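You operate a simulated robot arm through the tools that you are given. There is no shell and no other tool.

The job below is to be done with a simulated robot arm. You get a single attempt, and the scene is never put back.

JOB
Tie up the black cord and lay it in the kit box.
Fine: use the tie holder; pull the knob all the way; press the free button once.

It is judged by the outcome, as a careful person would: the job done as asked, and still so three seconds after it is handed in. It fails if anything else is knocked over, pushed out of place, dropped, spilled or broken.

ROBOT AND FRAMES
A 5-joint arm with a two-finger parallel gripper, fixed in place. Base frame: the origin is at the foot of the arm, x ahead of it, y to its left, z up. Readings come in m, degrees, newtons and seconds.
It reaches about 1.134 m from its shoulder. Its first joint turns from -149.0 to 149.0 degrees. Payload 1.57 kg.
The TCP is the grasp point between the finger pads, 0.03 m short of the fingertips. In the tool frame z runs along the fingers and y along their closing line. The gripper opens to 0.11 m. The fingers are 0.024 m wide and 0.012 m thick; the gripper's body (0.048 by 0.112 m) begins 0.078 m behind the TCP.
Orientation is told as [roll, pitch, yaw] about the base's x, y, z axes, in that order, counted from this pose: with the fingers straight down and closing along the base's y, the tool's x points along the base's -x, its y along +y and its z along -z.

CONTROLS
- The arm moves only by the tool jog_arm. Its arguments are lists of equal length, an entry for each row: "jaw": the finger opening in m, from 0 to 0.11; "xyz": the shift along the tool's x, y, z in m, a list of three; "turn": the turn, a rotation vector about the tool's x, y, z in degrees, a list of three. In form: {"jaw": [jaw, ...], "xyz": [[tx, ty, tz], ...], "turn": [[rx, ry, rz], ...]}. A call has 1 to 20 rows; each row shifts and turns the commanded pose from where the row before left it, along the tool's axes as they then stand. A row lasts 0.2 s, in which the tool goes at most 0.05 m and 8.6 degrees; a call with a longer step from one row to the next is refused whole, and so is a gripper value outside its range. A pose out of reach is approached as far as the arm can. The call stops where the force on the tool passes 50 N (or 10 N more than at its start, if that is more) or the arm is blocked; 0.2 s more then pass. Each finger travels about 0.153 m/s and halts on what it meets, pressing with about 31 N; the grip force reading is that of the motor and also rises with nothing between the fingers. The clock runs only during rows and for 0.2 s after the last one: add rows that do not move to give the fingers time. It gives the time, the measured TCP pose, the force on the tool (base axes), the opening and the grip force at its end, in the units of the frame above (readings bear some noise), with the torque about the TCP (base axes, N m) and any sound that the robot's microphone picked up, and new pictures: "views" is both (left out), scene, wrist or none.
- Cameras (640 x 400 px; columns grow to the right, rows downward): "scene" is fixed at [0.4001, 0.6504, 1.4624]; the picture's right is [-0.93, -0.37, 0.00], its down [-0.35, 0.89, -0.28] and it looks along [0.10, -0.26, -0.96] (base axes); focal length 214 px, centre (320, 200). "wrist" rides on the gripper at [0.07, 0.016, -0.141] in the tool frame; the picture's right is [-0.23, 0.97, 0.00], its down [-0.86, -0.20, -0.48] and it looks along [-0.47, -0.11, 0.88] (tool axes); focal length 222 px, centre (320, 200). There is no depth. A picture from a camera that has moved, and an enlarged one, comes with that camera's place and axes in the base frame and with its lens.
- slide_trunk(by): slides the trunk up (or, below 0, down) by that many m; the arm rides with it, the base frame stays. It gives what a move gives, with no picture.
- enlarge(camera, box): a new picture of the part [left, top, right, bottom] of that camera's present view, enlarged. It takes no simulated time.
- job_done(): hands the job in; it is judged then, once.

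Places have to be worked out from the pictures, the camera data and where the tool is seen. Open the gripper and draw the arm clear of the work before you hand the job in, unless the task says otherwise.

The tools are called after "Emit:" by a JSON object that holds its "op" and its "data". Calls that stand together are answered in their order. jog_arm: Moves the arm, as the interface text tells. Its arguments: {"type":"object","properties":{"jaw":{"type":"array","items":{"type":"number"}},"xyz":{"type":"array","items":{"type":"array","items":{"type":"number"}}},"turn":{"type":"array","items":{"type":"array","items":{"type":"number"}}},"views":{"type":"string","enum":["both","scene","wrist","none"]}},"required":["jaw","xyz","turn"]} The other tools are called the same way: slide_trunk (by) slides the trunk up or down; enlarge (camera, box) takes an enlarged picture of a part of a camera's view; job_done () hands the job in.

At the start:

```text
time: 0.0
position: [0.469, 0.359, 1.0782]
ee_rot: [0.0, 0.0, 0.0]
force: [-0.4, -0.1, 0.1]
moment: [0.02, 0.0, 0.01]
finger_gap: 0.1097
grip_force: 0.0
trunk travel left (down, up): [-0.81, 0.16]
```

scene: 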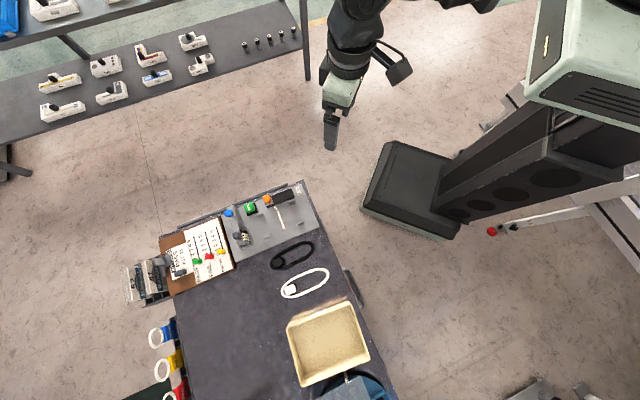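
wrist: 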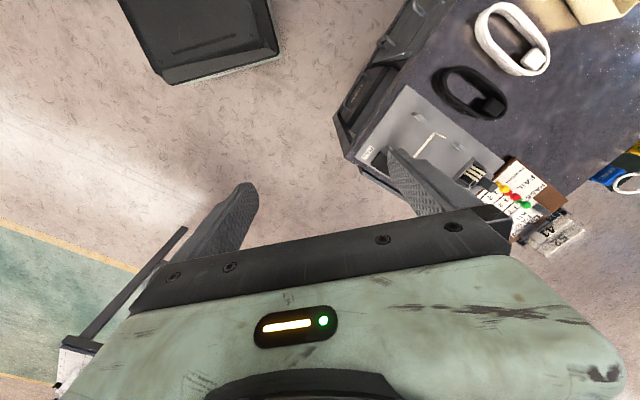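

I'll start by enlarging the work area to see the cords, the tie holder, the knob and the buttons.

Emit:
{"op": "enlarge", "data": {"camera": "scene", "box": [200, 170, 360, 270]}}

Emit:
{"op": "enlarge", "data": {"camera": "scene", "box": [120, 170, 420, 400]}}

Emit:
{"op": "enlarge", "data": {"camera": "wrist", "box": [330, 0, 640, 240]}}

```text
4.00 times, centred on (280, 220) of scene
camera zoom: at [0.4001, 0.6504, 1.4624], right [-0.93, -0.37, 0.0], down [-0.35, 0.89, -0.28], along [0.1, -0.26, -0.96], focal length 858 px, centre (480, 120)
```

zoom: 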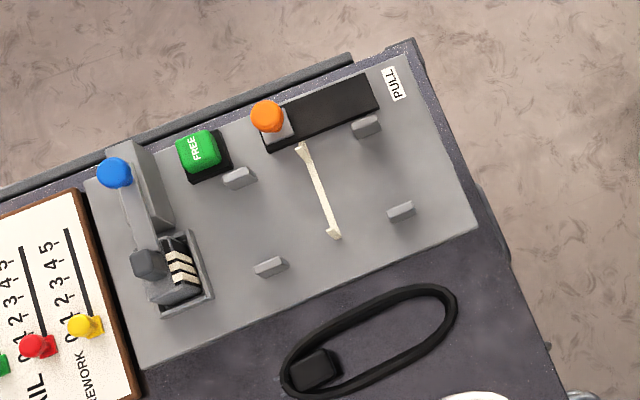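

```text
1.74 times, centred on (270, 285) of scene
camera zoom: at [0.4001, 0.6504, 1.4624], right [-0.93, -0.37, 0.0], down [-0.35, 0.89, -0.28], along [0.1, -0.26, -0.96], focal length 373 px, centre (407, 52)
```

zoom: 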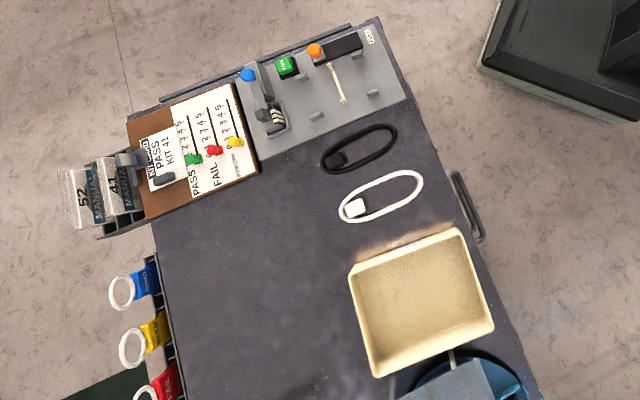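

```text
1.67 times, centred on (485, 120) of wrist
camera zoom: at [0.3969, 0.3754, 1.2178], right [0.23, 0.97, 0.0], down [0.86, -0.2, 0.48], along [0.47, -0.11, -0.88], focal length 370 px, centre (45, 333)
```

zoom: 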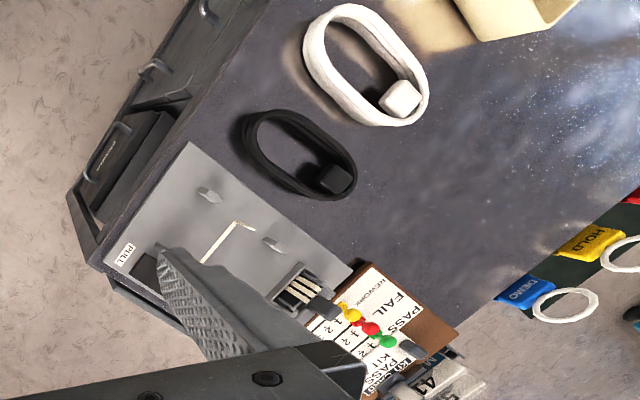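

The table top triangulates to z≈0.73, with the black cord near (0.49, 0.66) and the tie holder centred near (0.58, 0.57), both at about 45° to the base axes. I'll move above them for a closer look with the wrist camera.

Emit:
{"op": "jog_arm", "data": {"jaw": [0.11, 0.11, 0.11, 0.11, 0.11], "xyz": [[-0.006, 0.036, 0.015], [-0.006, 0.036, 0.015], [-0.006, 0.036, 0.015], [-0.006, 0.036, 0.015], [-0.006, 0.036, 0.015]], "turn": [[0, 0, 0], [0, 0, 0], [0, 0, 0], [0, 0, 0], [0, 0, 0]]}}

```text
time: 1.2
position: [0.5005, 0.5392, 1.077]
ee_rot: [0.1, 0.0, 0.0]
force: [-0.2, 0.1, 0.2]
moment: [0.01, 0.01, -0.03]
finger_gap: 0.1098
grip_force: 0.0
out of reach, approached as far as the arm can: row 1, 2, 3, 4, 5
trunk travel left (down, up): [-0.81, 0.16]
camera wrist: at [0.4281, 0.5569, 1.2177], right [0.23, 0.97, 0.0], down [0.86, -0.2, 0.48], along [0.47, -0.11, -0.88], focal length 222 px, centre (320, 200)
```

scene: 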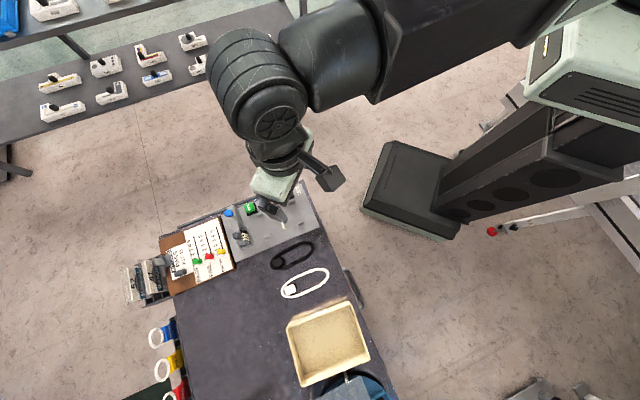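
wrist: 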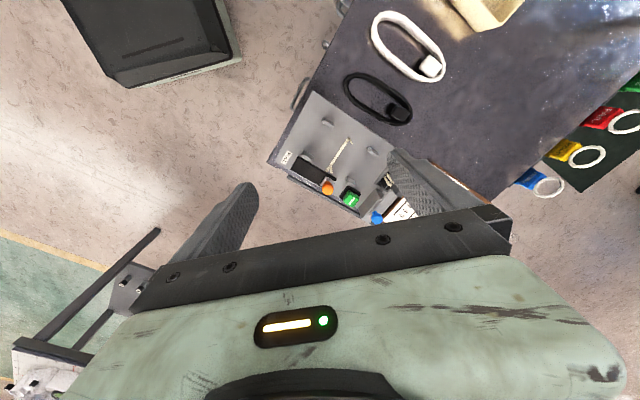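

The arm is at its lower limit at this trunk height, so I'll lower the trunk. The fingertips stay well above the fixture.

Emit:
{"op": "slide_trunk", "data": {"by": -0.15}}

Emit:
{"op": "jog_arm", "data": {"jaw": [0.11, 0.11, 0.11, 0.11, 0.11, 0.11], "xyz": [[0, 0, 0], [0, 0, 0], [0, 0, 0], [0, 0, 0], [0, 0, 0], [0, 0, 0]], "turn": [[0, 0, 7.5], [0, 0, 7.5], [0, 0, 7.5], [0, 0, 7.5], [0, 0, 7.5], [0, 0, 7.5]]}}

```text
time: 3.0
position: [0.4997, 0.5393, 0.928]
ee_rot: [-0.1, 0.0, 0.0]
force: [0.2, 0.7, -0.9]
moment: [0.02, 0.0, -0.01]
finger_gap: 0.1097
grip_force: 0.0
trunk travel left (down, up): [-0.66, 0.31]
```

```text
time: 4.3
position: [0.4993, 0.5392, 0.9266]
ee_rot: [0.1, 0.0, -45.1]
force: [0.0, -1.1, 0.3]
moment: [0.0, 0.02, -0.01]
finger_gap: 0.1097
grip_force: 0.1
trunk travel left (down, up): [-0.66, 0.31]
camera wrist: at [0.4597, 0.601, 1.0678], right [0.85, 0.53, 0.0], down [0.46, -0.75, 0.48], along [0.25, -0.41, -0.88], focal length 222 px, centre (320, 200)
```

scene: 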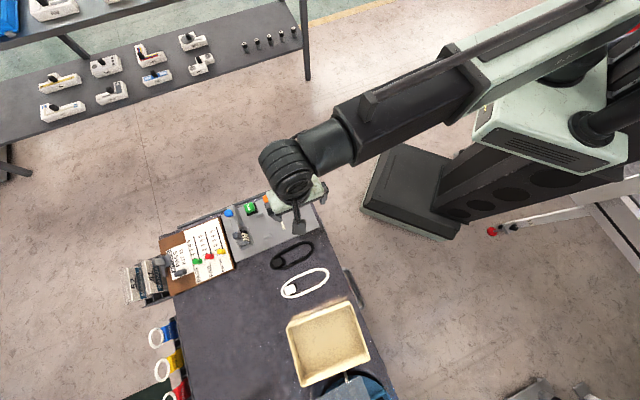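
wrist: 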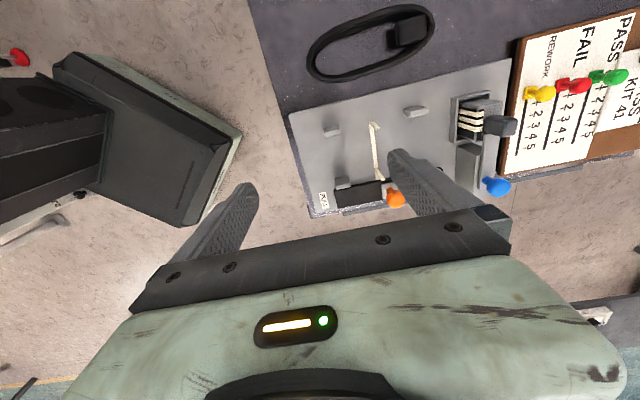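

The tool axes are now lined up with the bench: tool y lies along the cord and tool x points from the holder toward the cord. I'll enlarge the wrist view.

Emit:
{"op": "enlarge", "data": {"camera": "wrist", "box": [280, 60, 520, 220]}}

Emit:
{"op": "enlarge", "data": {"camera": "wrist", "box": [290, 0, 450, 100]}}

```text
2.50 times, centred on (400, 140) of wrist
camera zoom: at [0.4597, 0.601, 1.0678], right [0.85, 0.53, 0.0], down [0.46, -0.75, 0.48], along [0.25, -0.41, -0.88], focal length 555 px, centre (120, 350)
```

zoom: 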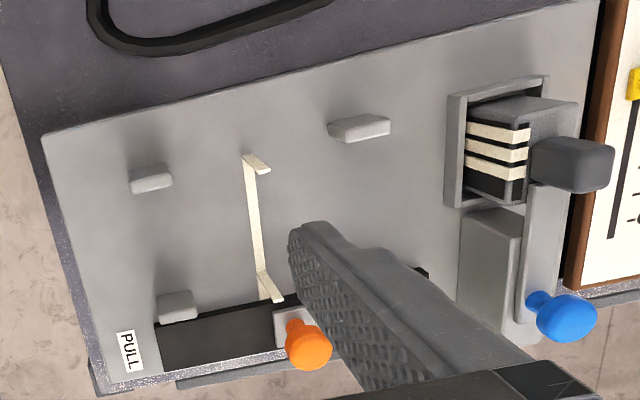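

```text
4.00 times, centred on (370, 50) of wrist
camera zoom: at [0.4597, 0.601, 1.0678], right [0.85, 0.53, 0.0], down [0.46, -0.75, 0.48], along [0.25, -0.41, -0.88], focal length 888 px, centre (120, 800)
```

zoom: 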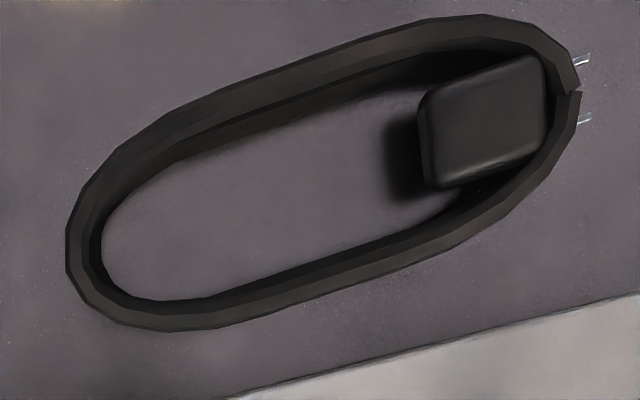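

The holder shows four stub posts, a U-shaped tie already in place, the orange knob on its slot, and a separate blue-lever station that I'll leave alone. I'll shift over the holder for a second view to triangulate positions.

Emit:
{"op": "jog_arm", "data": {"jaw": [0.11, 0.11, 0.11], "xyz": [[-0.022, 0.025, 0], [-0.022, 0.025, 0], [-0.022, 0.025, 0]], "turn": [[0, 0, 0], [0, 0, 0], [0, 0, 0]], "views": "wrist"}}

Emit:
{"op": "enlarge", "data": {"camera": "wrist", "box": [200, 0, 440, 150]}}

Emit:
{"op": "enlarge", "data": {"camera": "wrist", "box": [240, 90, 400, 190]}}

```text
time: 5.2
position: [0.5998, 0.5452, 0.9269]
ee_rot: [0.0, 0.1, -45.0]
force: [-0.2, 0.2, 0.0]
moment: [-0.02, -0.02, -0.01]
finger_gap: 0.1098
grip_force: 0.1
trunk travel left (down, up): [-0.66, 0.31]
camera wrist: at [0.5597, 0.607, 1.0678], right [0.85, 0.53, 0.0], down [0.46, -0.75, 0.48], along [0.25, -0.41, -0.88], focal length 222 px, centre (320, 200)
```

wrist: 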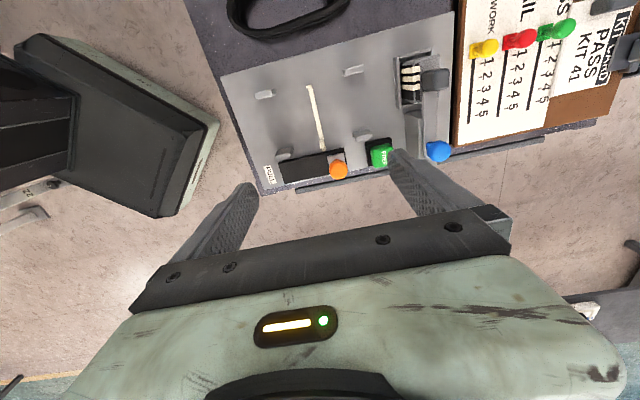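

```text
2.67 times, centred on (320, 75) of wrist
camera zoom: at [0.5597, 0.607, 1.0678], right [0.85, 0.53, 0.0], down [0.46, -0.75, 0.48], along [0.25, -0.41, -0.88], focal length 592 px, centre (320, 533)
```

zoom: 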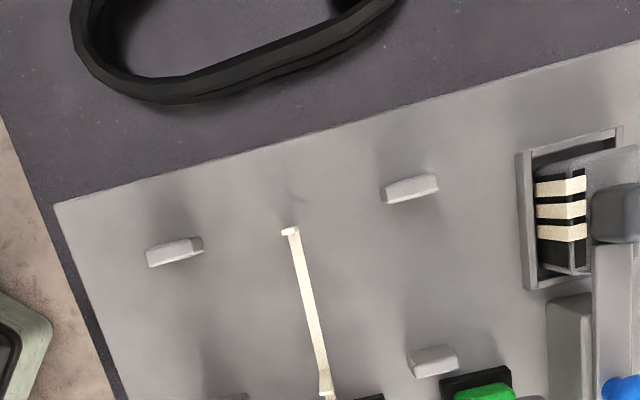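

```text
4.00 times, centred on (320, 140) of wrist
camera zoom: at [0.5597, 0.607, 1.0678], right [0.85, 0.53, 0.0], down [0.46, -0.75, 0.48], along [0.25, -0.41, -0.88], focal length 888 px, centre (320, 440)
```

zoom: 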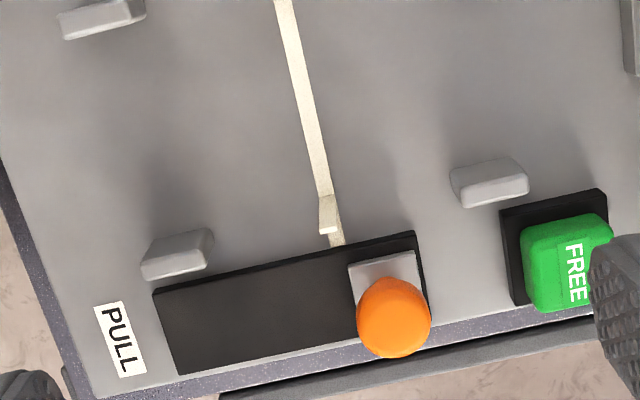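

Triangulating in bench axes (X = tool x now, Y = tool y now), I put the holder centre at X≈-0.009, Y≈0.809. The cord centre is at X≈0.122, Y≈0.815, about 0.158 long and 0.058 wide. I'll move over the cord and spin 90° so the fingers close across its width.

Emit:
{"op": "jog_arm", "data": {"jaw": [0.11, 0.11, 0.11, 0.11, 0.11, 0.11, 0.11, 0.11, 0.11, 0.11, 0.11, 0.11, 0.11, 0.11, 0.11, 0.11], "xyz": [[0.04, 0.007, 0], [0.04, 0.007, 0], [0.04, 0.007, 0], [0.04, 0.007, 0], [0, 0, 0], [0, 0, 0], [0, 0, 0], [0, 0, 0], [0, 0, 0], [0, 0, 0], [0, 0, 0], [0, 0, 0], [0, 0, 0], [0, 0, 0], [0, 0, 0], [0, 0, 0]], "turn": [[0, 0, 0], [0, 0, 0], [0, 0, 0], [0, 0, 0], [0, 0, -7.5], [0, 0, -7.5], [0, 0, -7.5], [0, 0, -7.5], [0, 0, -7.5], [0, 0, -7.5], [0, 0, -7.5], [0, 0, -7.5], [0, 0, -7.5], [0, 0, -7.5], [0, 0, -7.5], [0, 0, -7.5]]}}

Emit:
{"op": "enlarge", "data": {"camera": "scene", "box": [200, 180, 420, 400]}}

```text
time: 8.6
position: [0.5049, 0.6784, 0.9278]
ee_rot: [0.1, 0.0, 45.1]
force: [0.4, 0.3, -0.3]
moment: [0.0, 0.01, 0.04]
finger_gap: 0.11
grip_force: 0.1
trunk travel left (down, up): [-0.66, 0.31]
camera wrist: at [0.4431, 0.6411, 1.0678], right [-0.53, 0.85, 0.0], down [0.74, 0.47, 0.48], along [0.41, 0.25, -0.88], focal length 222 px, centre (320, 200)
```

scene: 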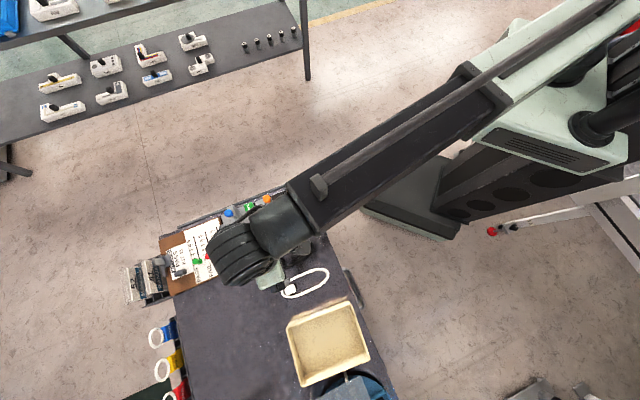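
wrist: 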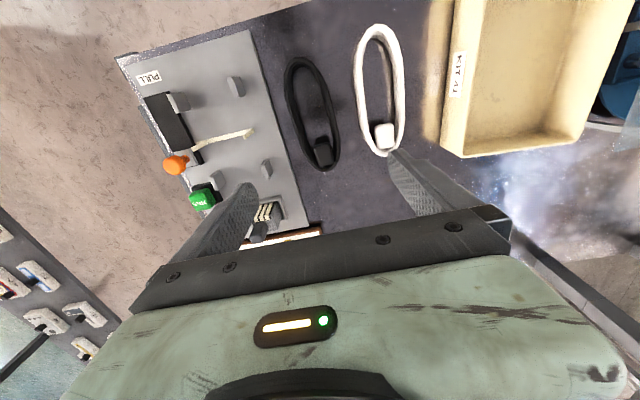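

```text
1.82 times, centred on (310, 290) of scene
camera zoom: at [0.4001, 0.6504, 1.4624], right [-0.93, -0.37, 0.0], down [-0.35, 0.89, -0.28], along [0.1, -0.26, -0.96], focal length 390 px, centre (338, 36)
```

zoom: 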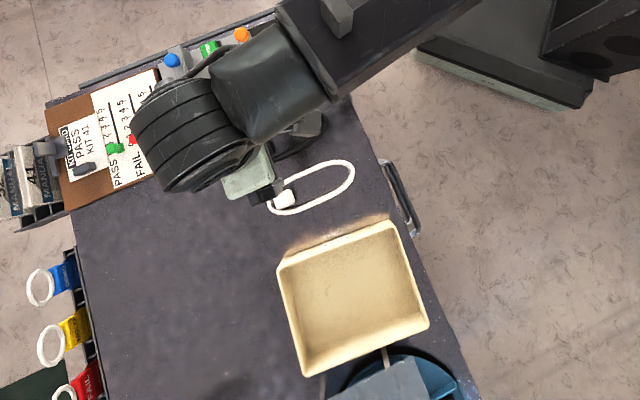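

The beige tray is labelled KIT 41, so it is the kit box. I'll enlarge the wrist view on both cords to measure the gap for the fingers.

Emit:
{"op": "enlarge", "data": {"camera": "wrist", "box": [240, 20, 480, 180]}}

Emit:
{"op": "enlarge", "data": {"camera": "wrist", "box": [120, 50, 280, 220]}}

```text
2.50 times, centred on (360, 100) of wrist
camera zoom: at [0.4431, 0.6411, 1.0678], right [-0.53, 0.85, 0.0], down [0.74, 0.47, 0.48], along [0.41, 0.25, -0.88], focal length 555 px, centre (220, 450)
```

zoom: 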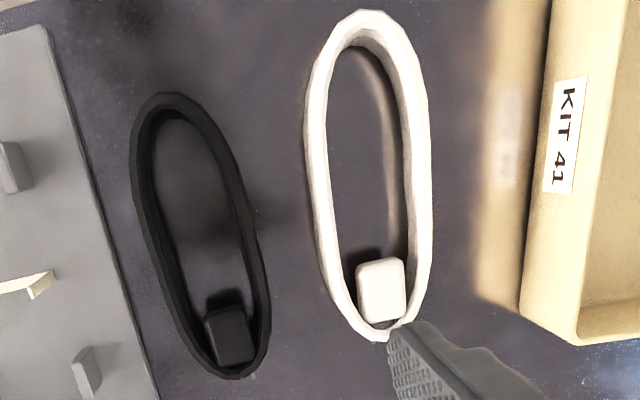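

```text
2.35 times, centred on (200, 135) of wrist
camera zoom: at [0.4431, 0.6411, 1.0678], right [-0.53, 0.85, 0.0], down [0.74, 0.47, 0.48], along [0.41, 0.25, -0.88], focal length 523 px, centre (602, 353)
```

zoom: 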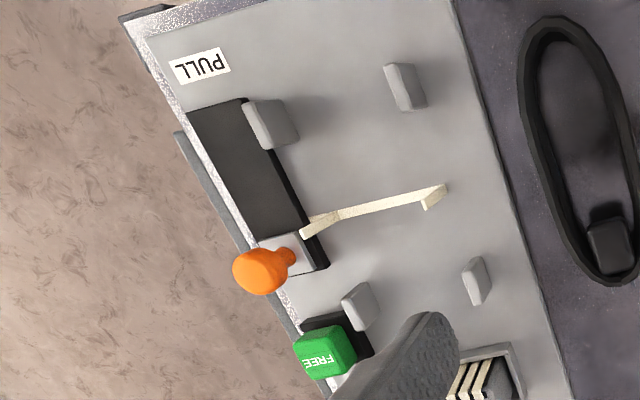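

The cord is nearly parallel to the bench axes, centred at X≈0.1195, with outer sides at X≈0.0905 and 0.148. The white cord starts near 0.183 and the plate edge is near 0.069. I'll set the jaw to 70 mm, descend part way and re-check.

Emit:
{"op": "jog_arm", "data": {"jaw": [0.07, 0.07, 0.07, 0.07, 0.07], "xyz": [[-0.0023, -0.0012, 0], [0, 0, 0.03], [0, 0, 0.03], [0, 0, 0.03], [0, 0, 0.028]], "turn": [[0, 0, 0], [0, 0, 0], [0, 0, 0], [0, 0, 0], [0, 0, 0]], "views": "wrist"}}

Emit:
{"op": "enlarge", "data": {"camera": "wrist", "box": [180, 30, 480, 230]}}

```text
time: 9.8
position: [0.5079, 0.6784, 0.9266]
ee_rot: [0.0, 0.0, 45.1]
force: [-0.3, -0.7, 0.3]
moment: [0.03, -0.02, 0.0]
finger_gap: 0.0699
grip_force: 0.0
out of reach, approached as far as the arm can: row 2, 3, 4, 5
trunk travel left (down, up): [-0.66, 0.31]
camera wrist: at [0.445, 0.642, 1.0678], right [-0.53, 0.85, 0.0], down [0.75, 0.46, 0.48], along [0.41, 0.25, -0.88], focal length 222 px, centre (320, 200)
```

wrist: 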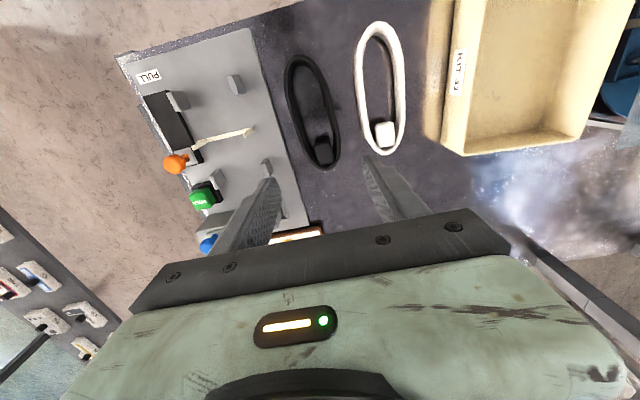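

```text
2.00 times, centred on (330, 130) of wrist
camera zoom: at [0.445, 0.642, 1.0678], right [-0.53, 0.85, 0.0], down [0.75, 0.46, 0.48], along [0.41, 0.25, -0.88], focal length 444 px, centre (300, 340)
```

zoom: 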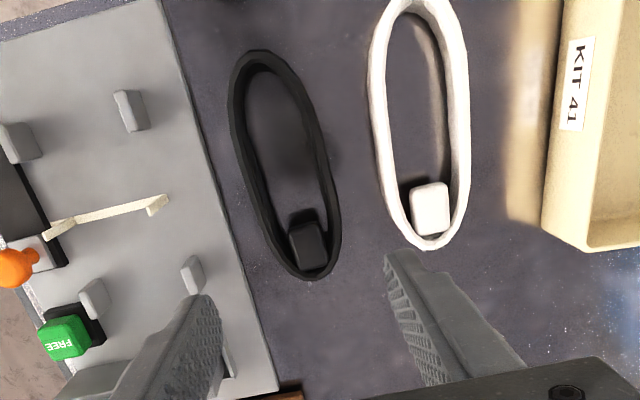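

The arm bottoms out at z≈0.927 at this trunk height. I'll lower the trunk another 0.10, which leaves the fingertips near 0.797, still clear, and check again.

Emit:
{"op": "slide_trunk", "data": {"by": -0.1}}

Emit:
{"op": "jog_arm", "data": {"jaw": [0.07], "xyz": [[0, 0, 0]], "turn": [[0, 0, 0]]}}

```text
time: 11.1
position: [0.507, 0.6785, 0.8276]
ee_rot: [0.0, 0.0, 45.0]
force: [0.4, 0.2, -0.5]
moment: [-0.01, 0.0, 0.01]
finger_gap: 0.07
grip_force: 0.1
trunk travel left (down, up): [-0.56, 0.41]
```

```text
time: 11.5
position: [0.5077, 0.6799, 0.8278]
ee_rot: [0.0, 0.1, 45.0]
force: [0.0, 0.0, 0.0]
moment: [0.0, 0.01, 0.0]
finger_gap: 0.0703
grip_force: 0.0
trunk travel left (down, up): [-0.56, 0.41]
camera wrist: at [0.445, 0.642, 0.9678], right [-0.53, 0.85, 0.0], down [0.75, 0.46, 0.48], along [0.41, 0.25, -0.88], focal length 222 px, centre (320, 200)
```

scene: 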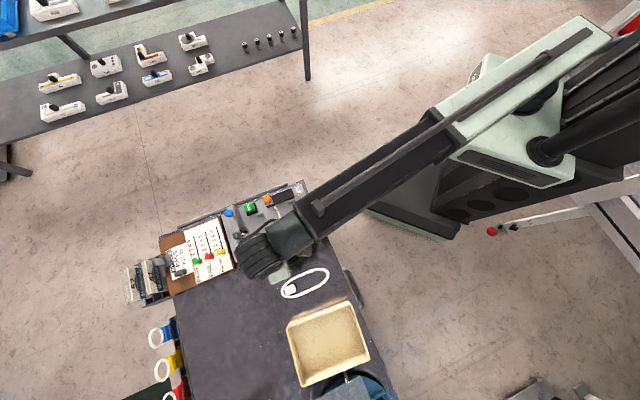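
wrist: 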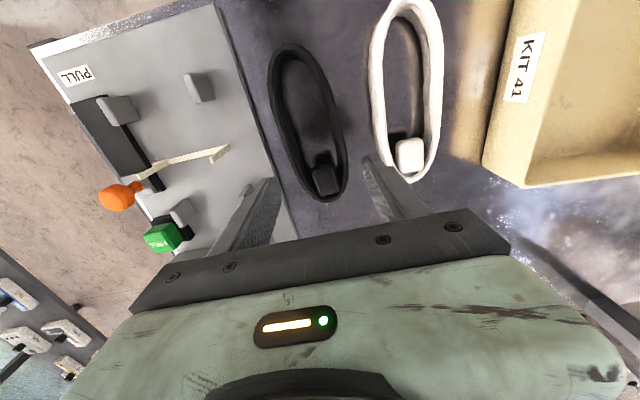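

The arm rides with the trunk and stays at its lower joint limit. I'll jog up 0.12 and then lower the trunk 0.15, so the arm has downward range to spare.

Emit:
{"op": "jog_arm", "data": {"jaw": [0.07, 0.07, 0.07, 0.07], "xyz": [[0, 0, -0.03], [0, 0, -0.03], [0, 0, -0.03], [0, 0, -0.03]], "turn": [[0, 0, 0], [0, 0, 0], [0, 0, 0], [0, 0, 0]], "views": "none"}}

Emit:
{"op": "slide_trunk", "data": {"by": -0.13}}

Emit:
{"op": "jog_arm", "data": {"jaw": [0.07], "xyz": [[0, 0, 0]], "turn": [[0, 0, 0]]}}

Emit:
{"op": "enlarge", "data": {"camera": "wrist", "box": [200, 30, 440, 230]}}

```text
time: 12.5
position: [0.5085, 0.6794, 0.8264]
ee_rot: [0.0, 0.0, 45.1]
force: [0.1, 0.5, 0.0]
moment: [0.01, -0.01, 0.02]
finger_gap: 0.07
grip_force: 0.1
out of reach, approached as far as the arm can: row 1, 2, 3, 4
trunk travel left (down, up): [-0.56, 0.41]
```

```text
time: 13.5
position: [0.5069, 0.6786, 0.751]
ee_rot: [0.1, -0.6, 45.1]
force: [0.8, 0.2, 53.0]
moment: [-0.48, 0.34, 0.17]
finger_gap: 0.0699
grip_force: 0.1
trunk travel left (down, up): [-0.479, 0.491]
stopped: the force on the tool passed its limit at 144 N (the readings are from after the stop); the commanded pose is now the measured one
```

```text
time: 13.9
position: [0.5071, 0.6781, 0.7499]
ee_rot: [0.0, -0.7, 45.1]
force: [0.9, 0.7, 55.9]
moment: [-0.69, 0.16, 0.2]
finger_gap: 0.0698
grip_force: 0.0
trunk travel left (down, up): [-0.479, 0.491]
camera wrist: at [0.4435, 0.6404, 0.8899], right [-0.53, 0.85, 0.0], down [0.74, 0.46, 0.49], along [0.41, 0.26, -0.87], focal length 222 px, centre (320, 200)
```

scene: 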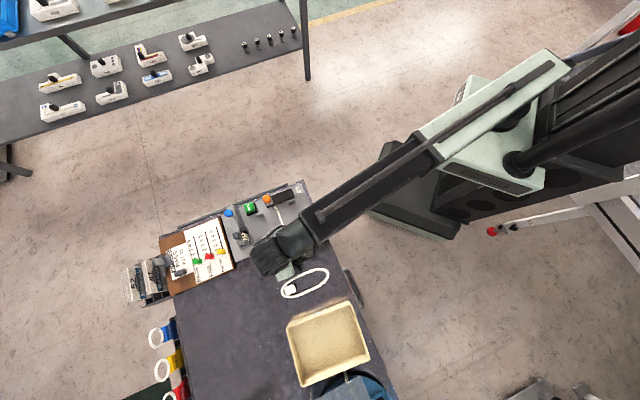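
wrist: 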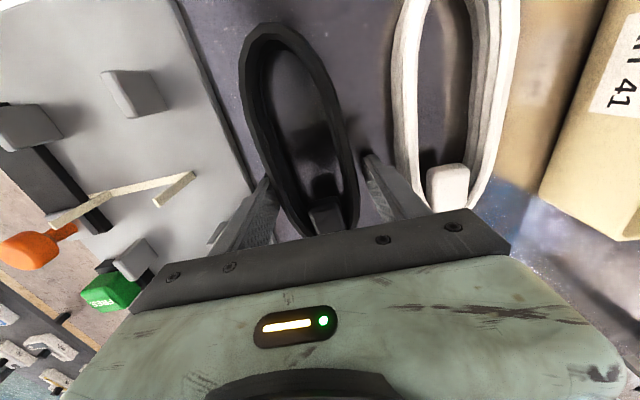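

```text
2.00 times, centred on (320, 130) of wrist
camera zoom: at [0.4435, 0.6404, 0.8899], right [-0.53, 0.85, 0.0], down [0.74, 0.46, 0.49], along [0.41, 0.26, -0.87], focal length 444 px, centre (320, 340)
```

zoom: 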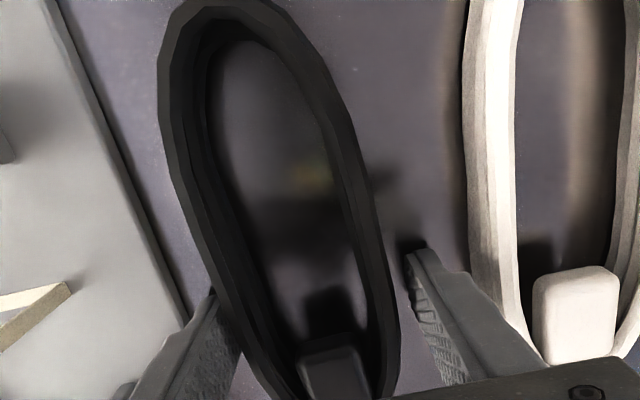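

My chained calls let the fingertips press onto the table at TCP z≈0.750, because the jog up hadn't cleared the pending command. The cord, plate and white cord look unmoved. I'll lift a few millimetres straight away to relieve the force, and take one step at a time from here.

Emit:
{"op": "jog_arm", "data": {"jaw": [0.07, 0.07, 0.07], "xyz": [[0, 0, -0.003], [0, 0, -0.003], [0, 0, 0]], "turn": [[0, 0, 0], [0, 0, 0], [0, 0, 0]], "views": "wrist"}}

```text
time: 14.7
position: [0.5074, 0.6793, 0.7496]
ee_rot: [0.1, -0.8, 45.0]
force: [0.8, 0.4, 59.1]
moment: [-0.82, 0.09, 0.19]
finger_gap: 0.0699
grip_force: 0.1
out of reach, approached as far as the arm can: row 2
trunk travel left (down, up): [-0.479, 0.491]
camera wrist: at [0.4435, 0.6404, 0.8899], right [-0.53, 0.85, 0.0], down [0.74, 0.46, 0.49], along [0.41, 0.26, -0.87], focal length 222 px, centre (320, 200)
```

wrist: 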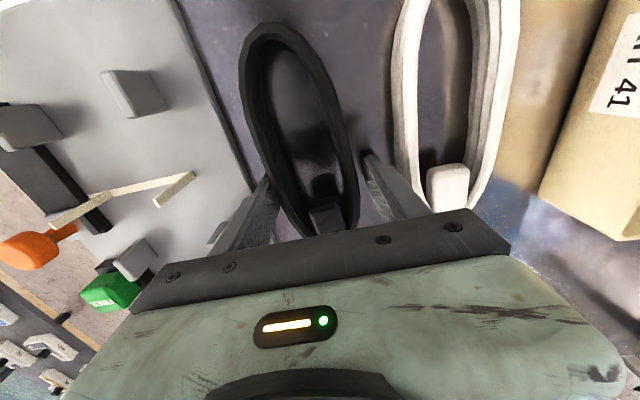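

The arm is at its joint limit, so I'll relieve the pressure by raising the trunk slightly.

Emit:
{"op": "slide_trunk", "data": {"by": 0.03}}

```text
time: 15.4
position: [0.5079, 0.6816, 0.7767]
ee_rot: [0.1, -0.4, 44.9]
force: [-0.6, 0.7, 0.7]
moment: [-0.01, 0.02, 0.02]
finger_gap: 0.07
grip_force: 0.0
trunk travel left (down, up): [-0.509, 0.461]
```

The contact is released at z≈0.777. Next I'll jog the arm up off its limit.

Emit:
{"op": "jog_arm", "data": {"jaw": [0.07, 0.07, 0.07, 0.07], "xyz": [[0, 0, -0.02], [0, 0, -0.02], [0, 0, -0.02], [0, 0, 0]], "turn": [[0, 0, 0], [0, 0, 0], [0, 0, 0], [0, 0, 0]], "views": "wrist"}}

Emit:
{"op": "enlarge", "data": {"camera": "wrist", "box": [120, 0, 480, 240]}}

```text
time: 16.4
position: [0.5082, 0.6818, 0.7764]
ee_rot: [0.1, -0.4, 45.0]
force: [0.6, -0.3, -0.8]
moment: [0.02, -0.01, -0.02]
finger_gap: 0.07
grip_force: 0.2
out of reach, approached as far as the arm can: row 1, 2, 3
trunk travel left (down, up): [-0.509, 0.461]
camera wrist: at [0.4457, 0.6432, 0.9161], right [-0.53, 0.85, 0.0], down [0.74, 0.46, 0.48], along [0.41, 0.26, -0.87], focal length 222 px, centre (320, 200)
```

wrist: 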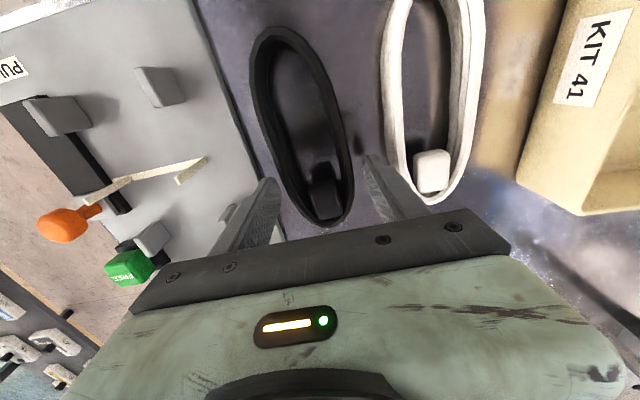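

```text
1.67 times, centred on (300, 120) of wrist
camera zoom: at [0.4457, 0.6432, 0.9161], right [-0.53, 0.85, 0.0], down [0.74, 0.46, 0.48], along [0.41, 0.26, -0.87], focal length 370 px, centre (353, 333)
```

zoom: 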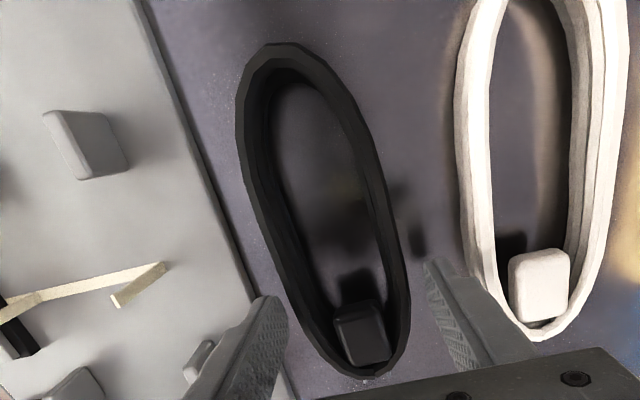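

In hindsight the height with a vertical tool has always followed the trunk alone (z = 1.0775 + trunk travel), so z must come from slide_trunk. I'll undo my pending upward command and the slight tilt, and see whether the out-of-reach flag clears.

Emit:
{"op": "jog_arm", "data": {"jaw": [0.07, 0.07, 0.07, 0.07], "xyz": [[0, 0, 0.023], [0, 0, 0.023], [0, 0, 0.023], [0, 0, 0]], "turn": [[-0.28, 0.28, 0], [0, 0, 0], [0, 0, 0], [0, 0, 0]], "views": "wrist"}}

```text
time: 17.4
position: [0.5099, 0.6812, 0.776]
ee_rot: [0.3, -0.1, 44.9]
force: [-0.9, 0.1, -0.3]
moment: [0.03, 0.01, -0.01]
finger_gap: 0.0698
grip_force: 0.0
out of reach, approached as far as the arm can: row 1, 2, 3
trunk travel left (down, up): [-0.509, 0.461]
camera wrist: at [0.4467, 0.6432, 0.9165], right [-0.53, 0.85, 0.01], down [0.75, 0.46, 0.48], along [0.4, 0.26, -0.88], focal length 222 px, centre (320, 200)
```

wrist: 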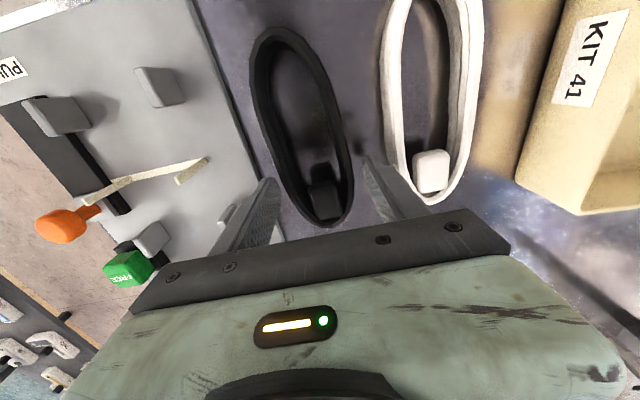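

The flags persist on any z row, which confirms the arm has no vertical freedom of its own and clipped commands don't accumulate. I'll enlarge to see exactly how the fingers sit relative to the cord sides.

Emit:
{"op": "enlarge", "data": {"camera": "wrist", "box": [230, 120, 390, 240]}}

Emit:
{"op": "enlarge", "data": {"camera": "wrist", "box": [230, 20, 390, 140]}}

```text
3.33 times, centred on (310, 180) of wrist
camera zoom: at [0.4467, 0.6432, 0.9165], right [-0.53, 0.85, 0.01], down [0.75, 0.46, 0.48], along [0.4, 0.26, -0.88], focal length 740 px, centre (353, 267)
```

zoom: 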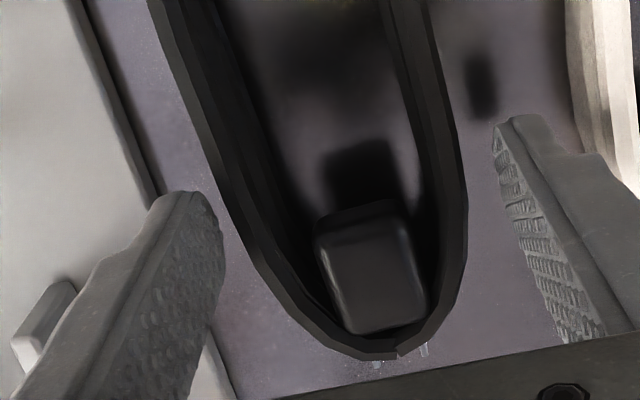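

```text
3.33 times, centred on (310, 80) of wrist
camera zoom: at [0.4467, 0.6432, 0.9165], right [-0.53, 0.85, 0.01], down [0.75, 0.46, 0.48], along [0.4, 0.26, -0.88], focal length 740 px, centre (353, 600)
```

zoom: 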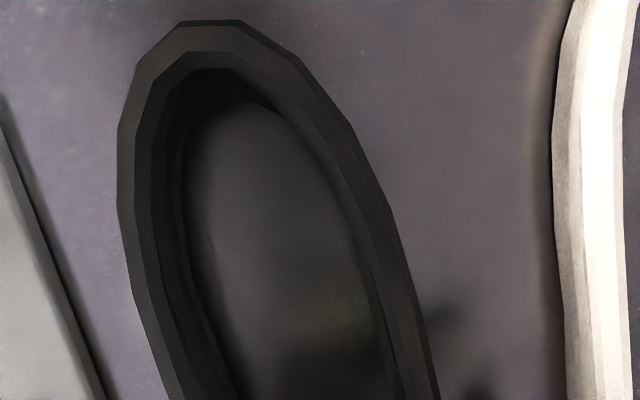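

The cord sides sit at X≈0.087 and 0.150, with the finger inner faces at 0.086 and 0.156. I'll nudge the TCP to X≈0.120, Y≈0.838, then lower the trunk 22 mm so the tips stop about 4 mm above the table.

Emit:
{"op": "jog_arm", "data": {"jaw": [0.07, 0.07], "xyz": [[0.004, -0.0012, 0], [0, 0, 0]], "turn": [[0, 0, 0], [0, 0, 0]], "views": "wrist"}}

Emit:
{"op": "slide_trunk", "data": {"by": -0.015}}

```text
time: 18.0
position: [0.5068, 0.6771, 0.7762]
ee_rot: [0.2, -0.1, 44.9]
force: [0.1, 0.2, -0.7]
moment: [0.02, 0.01, 0.0]
finger_gap: 0.07
grip_force: 0.0
trunk travel left (down, up): [-0.509, 0.461]
camera wrist: at [0.445, 0.6397, 0.9165], right [-0.53, 0.85, 0.01], down [0.75, 0.46, 0.48], along [0.4, 0.26, -0.88], focal length 222 px, centre (320, 200)
```

wrist: 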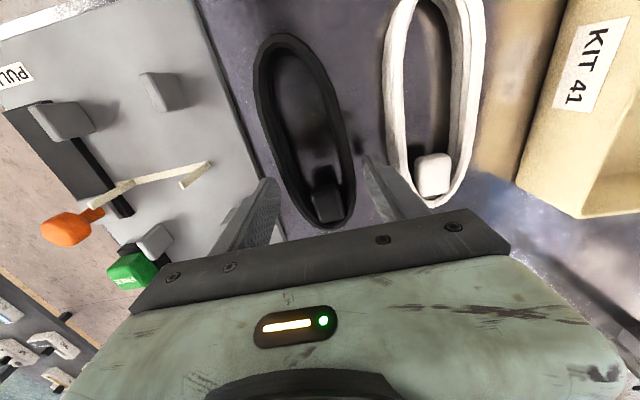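

```text
time: 18.7
position: [0.5064, 0.6769, 0.761]
ee_rot: [0.3, -0.1, 45.0]
force: [0.4, 0.2, -0.2]
moment: [0.04, -0.01, -0.02]
finger_gap: 0.07
grip_force: 0.0
trunk travel left (down, up): [-0.494, 0.476]
```

No contact at z=0.761 (tips near 0.731). I'll look at the finger and cord clearance before the last few millimetres.

Emit:
{"op": "jog_arm", "data": {"jaw": [0.07], "xyz": [[0, 0, 0]], "turn": [[0, 0, 0]], "views": "wrist"}}

Emit:
{"op": "enlarge", "data": {"camera": "wrist", "box": [230, 110, 390, 230]}}

```text
time: 19.1
position: [0.5067, 0.6774, 0.7611]
ee_rot: [0.3, 0.0, 44.9]
force: [0.3, -0.1, 0.0]
moment: [-0.03, -0.01, 0.02]
finger_gap: 0.0702
grip_force: 0.0
trunk travel left (down, up): [-0.494, 0.476]
camera wrist: at [0.445, 0.6397, 0.9015], right [-0.53, 0.85, 0.01], down [0.75, 0.46, 0.48], along [0.4, 0.26, -0.88], focal length 222 px, centre (320, 200)
```

wrist: 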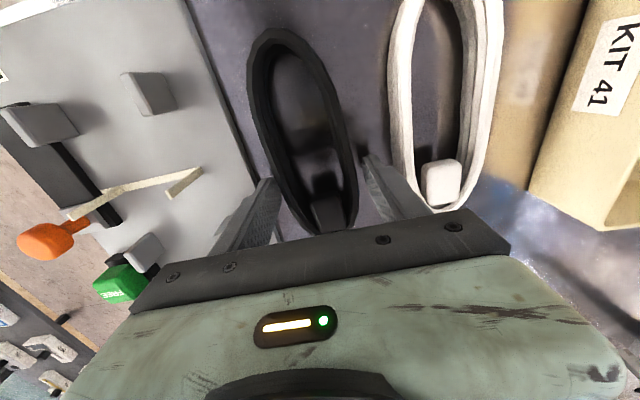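

```text
3.33 times, centred on (310, 170) of wrist
camera zoom: at [0.445, 0.6397, 0.9015], right [-0.53, 0.85, 0.01], down [0.75, 0.46, 0.48], along [0.4, 0.26, -0.88], focal length 740 px, centre (353, 300)
```

zoom: 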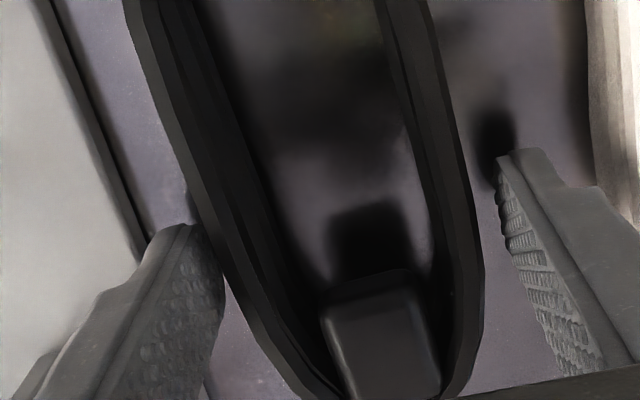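

Both fingers clear the cord, the left one passing just between plate and cord. I'll lower 6.5 mm.

Emit:
{"op": "slide_trunk", "data": {"by": -0.0065}}

```text
time: 19.6
position: [0.5069, 0.6772, 0.7551]
ee_rot: [0.2, -0.1, 45.0]
force: [-1.0, 0.0, -0.3]
moment: [0.0, 0.03, -0.03]
finger_gap: 0.07
grip_force: 0.1
trunk travel left (down, up): [-0.488, 0.482]
```

No contact yet, with the tips about 4 mm above the table. I'll close gradually on the cord's sides.

Emit:
{"op": "jog_arm", "data": {"jaw": [0.066, 0.063, 0.06, 0.057, 0.055, 0.055], "xyz": [[0, 0, 0], [0, 0, 0], [0, 0, 0], [0, 0, 0], [0, 0, 0], [0, 0, 0]], "turn": [[0, 0, 0], [0, 0, 0], [0, 0, 0], [0, 0, 0], [0, 0, 0], [0, 0, 0]], "views": "wrist"}}

Emit:
{"op": "enlarge", "data": {"camera": "wrist", "box": [230, 20, 390, 230]}}

```text
time: 21.0
position: [0.5067, 0.6778, 0.7554]
ee_rot: [0.3, -0.2, 44.9]
force: [-0.5, 1.2, 1.6]
moment: [0.02, -0.01, 0.08]
finger_gap: 0.0613
grip_force: 31.2
trunk travel left (down, up): [-0.488, 0.482]
camera wrist: at [0.4449, 0.6398, 0.8951], right [-0.53, 0.85, 0.01], down [0.75, 0.46, 0.48], along [0.4, 0.26, -0.88], focal length 222 px, centre (320, 200)
```

wrist: 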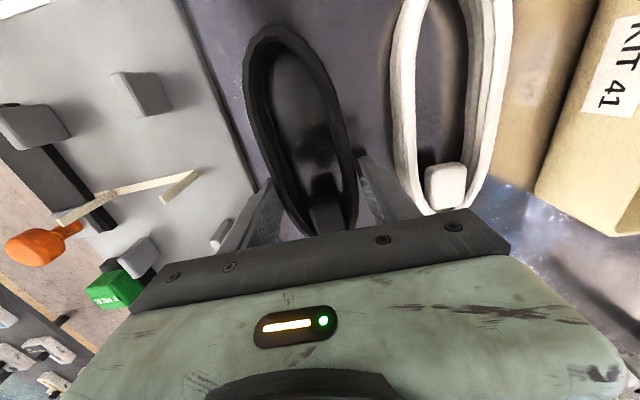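

```text
1.90 times, centred on (310, 125) of wrist
camera zoom: at [0.4449, 0.6398, 0.8951], right [-0.53, 0.85, 0.01], down [0.75, 0.46, 0.48], along [0.4, 0.26, -0.88], focal length 423 px, centre (339, 343)
```

zoom: 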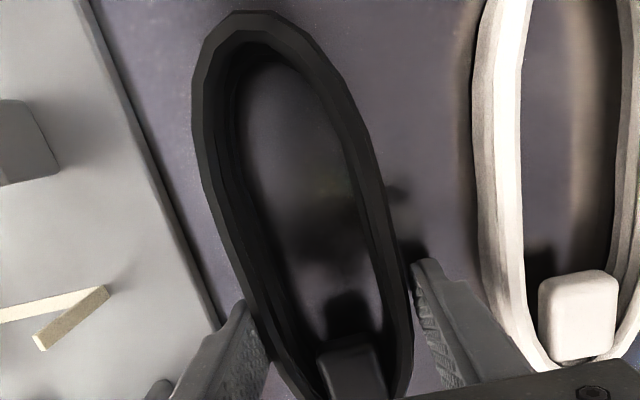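

The cord is gripped firmly at 61.3 mm. I'll lift 30 mm with the trunk and check that it comes up level.

Emit:
{"op": "slide_trunk", "data": {"by": 0.03}}

Emit:
{"op": "jog_arm", "data": {"jaw": [0.055], "xyz": [[0, 0, 0]], "turn": [[0, 0, 0]]}}

Emit:
{"op": "enlarge", "data": {"camera": "wrist", "box": [200, 0, 440, 230]}}

```text
time: 21.8
position: [0.5071, 0.6768, 0.7844]
ee_rot: [0.4, -0.1, 45.0]
force: [0.6, -0.4, -2.1]
moment: [0.04, -0.03, -0.03]
finger_gap: 0.0615
grip_force: 31.5
trunk travel left (down, up): [-0.518, 0.452]
```

```text
time: 22.2
position: [0.5076, 0.6786, 0.7842]
ee_rot: [0.3, 0.0, 45.1]
force: [-0.3, 0.2, -2.2]
moment: [0.04, -0.05, 0.03]
finger_gap: 0.0615
grip_force: 30.5
trunk travel left (down, up): [-0.518, 0.452]
camera wrist: at [0.445, 0.6399, 0.9249], right [-0.53, 0.85, 0.01], down [0.75, 0.46, 0.48], along [0.4, 0.26, -0.88], focal length 222 px, centre (320, 200)
```

scene: 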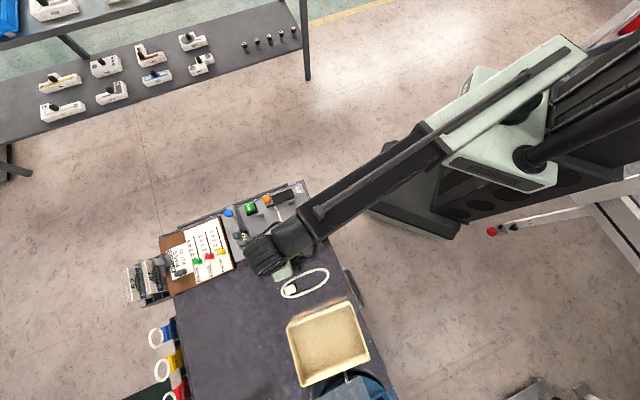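
wrist: 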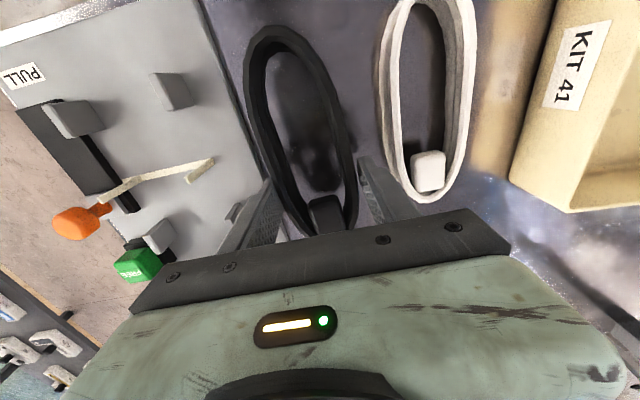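

```text
1.74 times, centred on (320, 115) of wrist
camera zoom: at [0.445, 0.6399, 0.9249], right [-0.53, 0.85, 0.01], down [0.75, 0.46, 0.48], along [0.4, 0.26, -0.88], focal length 386 px, centre (320, 348)
```

zoom: 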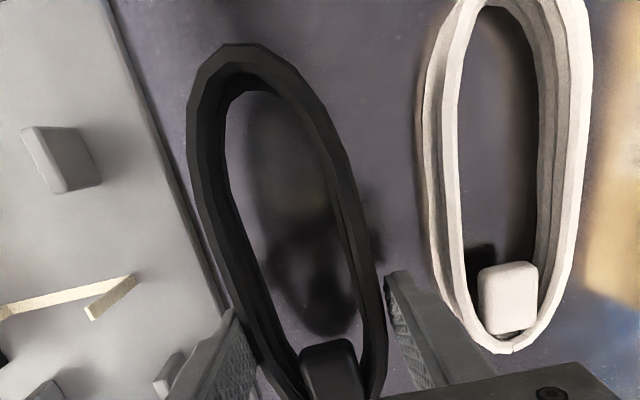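

The cord came up level (about 2.1 N, little moment). It is rotated about 2° relative to the plate, so I'll raise further, shift over the holder, and correct by 2°.

Emit:
{"op": "slide_trunk", "data": {"by": 0.055}}

Emit:
{"op": "jog_arm", "data": {"jaw": [0.055, 0.055, 0.055, 0.055, 0.055, 0.055], "xyz": [[0.002, -0.026, 0], [0.002, -0.026, 0], [0.002, -0.026, 0], [0.001, -0.026, 0], [0, -0.026, 0], [0, 0, 0]], "turn": [[0, 0, 0], [0, 0, 0], [0, 0, 0], [0, 0, 0], [0, 0, 0], [0, 0, 2]], "views": "both"}}

Emit:
{"op": "enlarge", "data": {"camera": "wrist", "box": [180, 0, 440, 230]}}

```text
time: 23.1
position: [0.5075, 0.6777, 0.8393]
ee_rot: [0.3, -0.1, 45.0]
force: [-1.0, -0.4, -1.4]
moment: [0.03, 0.02, 0.01]
finger_gap: 0.0612
grip_force: 31.1
trunk travel left (down, up): [-0.573, 0.397]
```

```text
time: 24.5
position: [0.5934, 0.5812, 0.8377]
ee_rot: [0.3, -0.1, 43.0]
force: [-0.8, 0.2, -2.2]
moment: [0.05, -0.02, 0.0]
finger_gap: 0.0612
grip_force: 31.0
trunk travel left (down, up): [-0.573, 0.397]
camera wrist: at [0.5309, 0.5451, 0.9799], right [-0.5, 0.87, 0.01], down [0.76, 0.43, 0.48], along [0.41, 0.24, -0.88], focal length 222 px, centre (320, 200)
```

scene: 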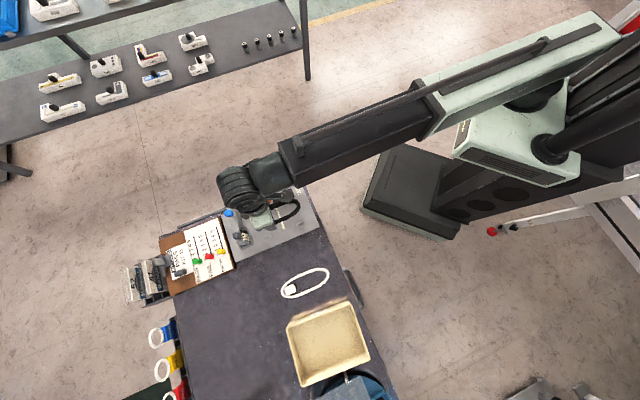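
wrist: 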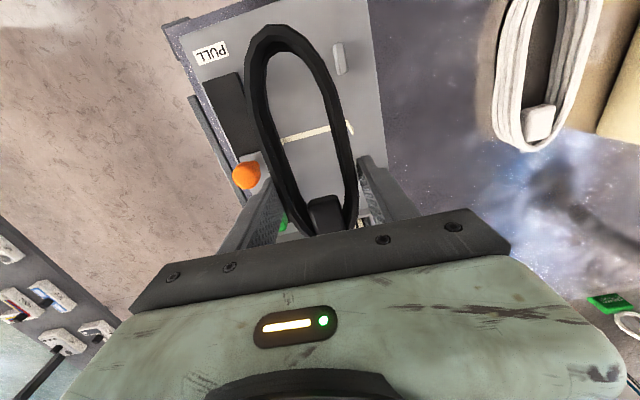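

```text
1.74 times, centred on (310, 115) of wrist
camera zoom: at [0.5309, 0.5451, 0.9799], right [-0.5, 0.87, 0.01], down [0.76, 0.43, 0.48], along [0.41, 0.24, -0.88], focal length 386 px, centre (337, 348)
```

zoom: 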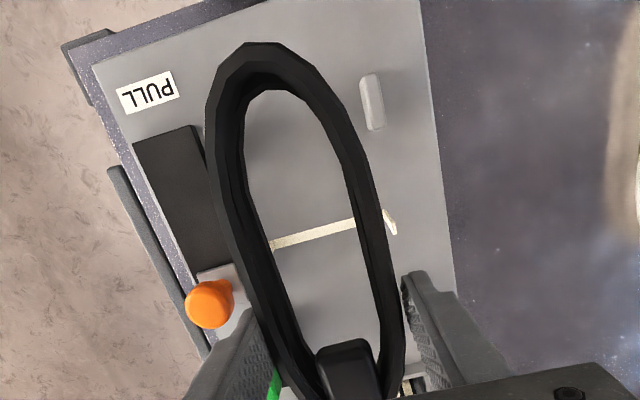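

The cord is over the holder with its centreline at X≈-0.0095, matching the centre between posts and tabs, and the 2° tilt is gone. I'll nudge +Y by 2 mm, lower part way and check tab clearance.

Emit:
{"op": "jog_arm", "data": {"jaw": [0.055], "xyz": [[-0.002, 0, 0]], "turn": [[0, 0, 0]], "views": "none"}}

Emit:
{"op": "slide_trunk", "data": {"by": -0.04}}

Emit:
{"op": "jog_arm", "data": {"jaw": [0.055], "xyz": [[0, 0, 0]], "turn": [[0, 0, 0]], "views": "wrist"}}

Emit:
{"op": "enlarge", "data": {"camera": "wrist", "box": [180, 0, 440, 230]}}

```text
time: 24.9
position: [0.5951, 0.582, 0.839]
ee_rot: [0.3, -0.1, 43.1]
force: [0.4, 0.7, -0.8]
moment: [0.01, -0.06, -0.01]
finger_gap: 0.0612
grip_force: 31.3
trunk travel left (down, up): [-0.573, 0.397]
```

```text
time: 25.8
position: [0.5964, 0.5821, 0.7986]
ee_rot: [0.3, -0.1, 43.0]
force: [-0.4, 0.2, -1.5]
moment: [0.01, 0.03, 0.03]
finger_gap: 0.0609
grip_force: 30.8
trunk travel left (down, up): [-0.533, 0.437]
```

```text
time: 26.1
position: [0.5947, 0.5825, 0.7998]
ee_rot: [0.4, -0.1, 43.1]
force: [-0.1, -0.1, -1.7]
moment: [0.02, -0.02, 0.01]
finger_gap: 0.0611
grip_force: 30.7
trunk travel left (down, up): [-0.533, 0.437]
camera wrist: at [0.5326, 0.5466, 0.9399], right [-0.5, 0.87, 0.01], down [0.76, 0.43, 0.48], along [0.41, 0.24, -0.88], focal length 222 px, centre (320, 200)
```

wrist: 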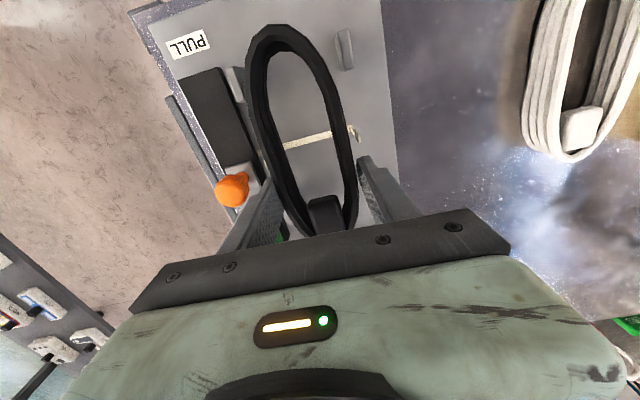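

```text
1.74 times, centred on (310, 115) of wrist
camera zoom: at [0.5326, 0.5466, 0.9399], right [-0.5, 0.87, 0.01], down [0.76, 0.43, 0.48], along [0.41, 0.24, -0.88], focal length 386 px, centre (337, 348)
```

zoom: 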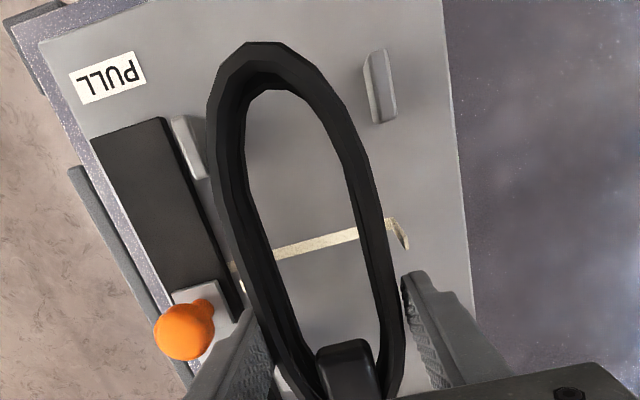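

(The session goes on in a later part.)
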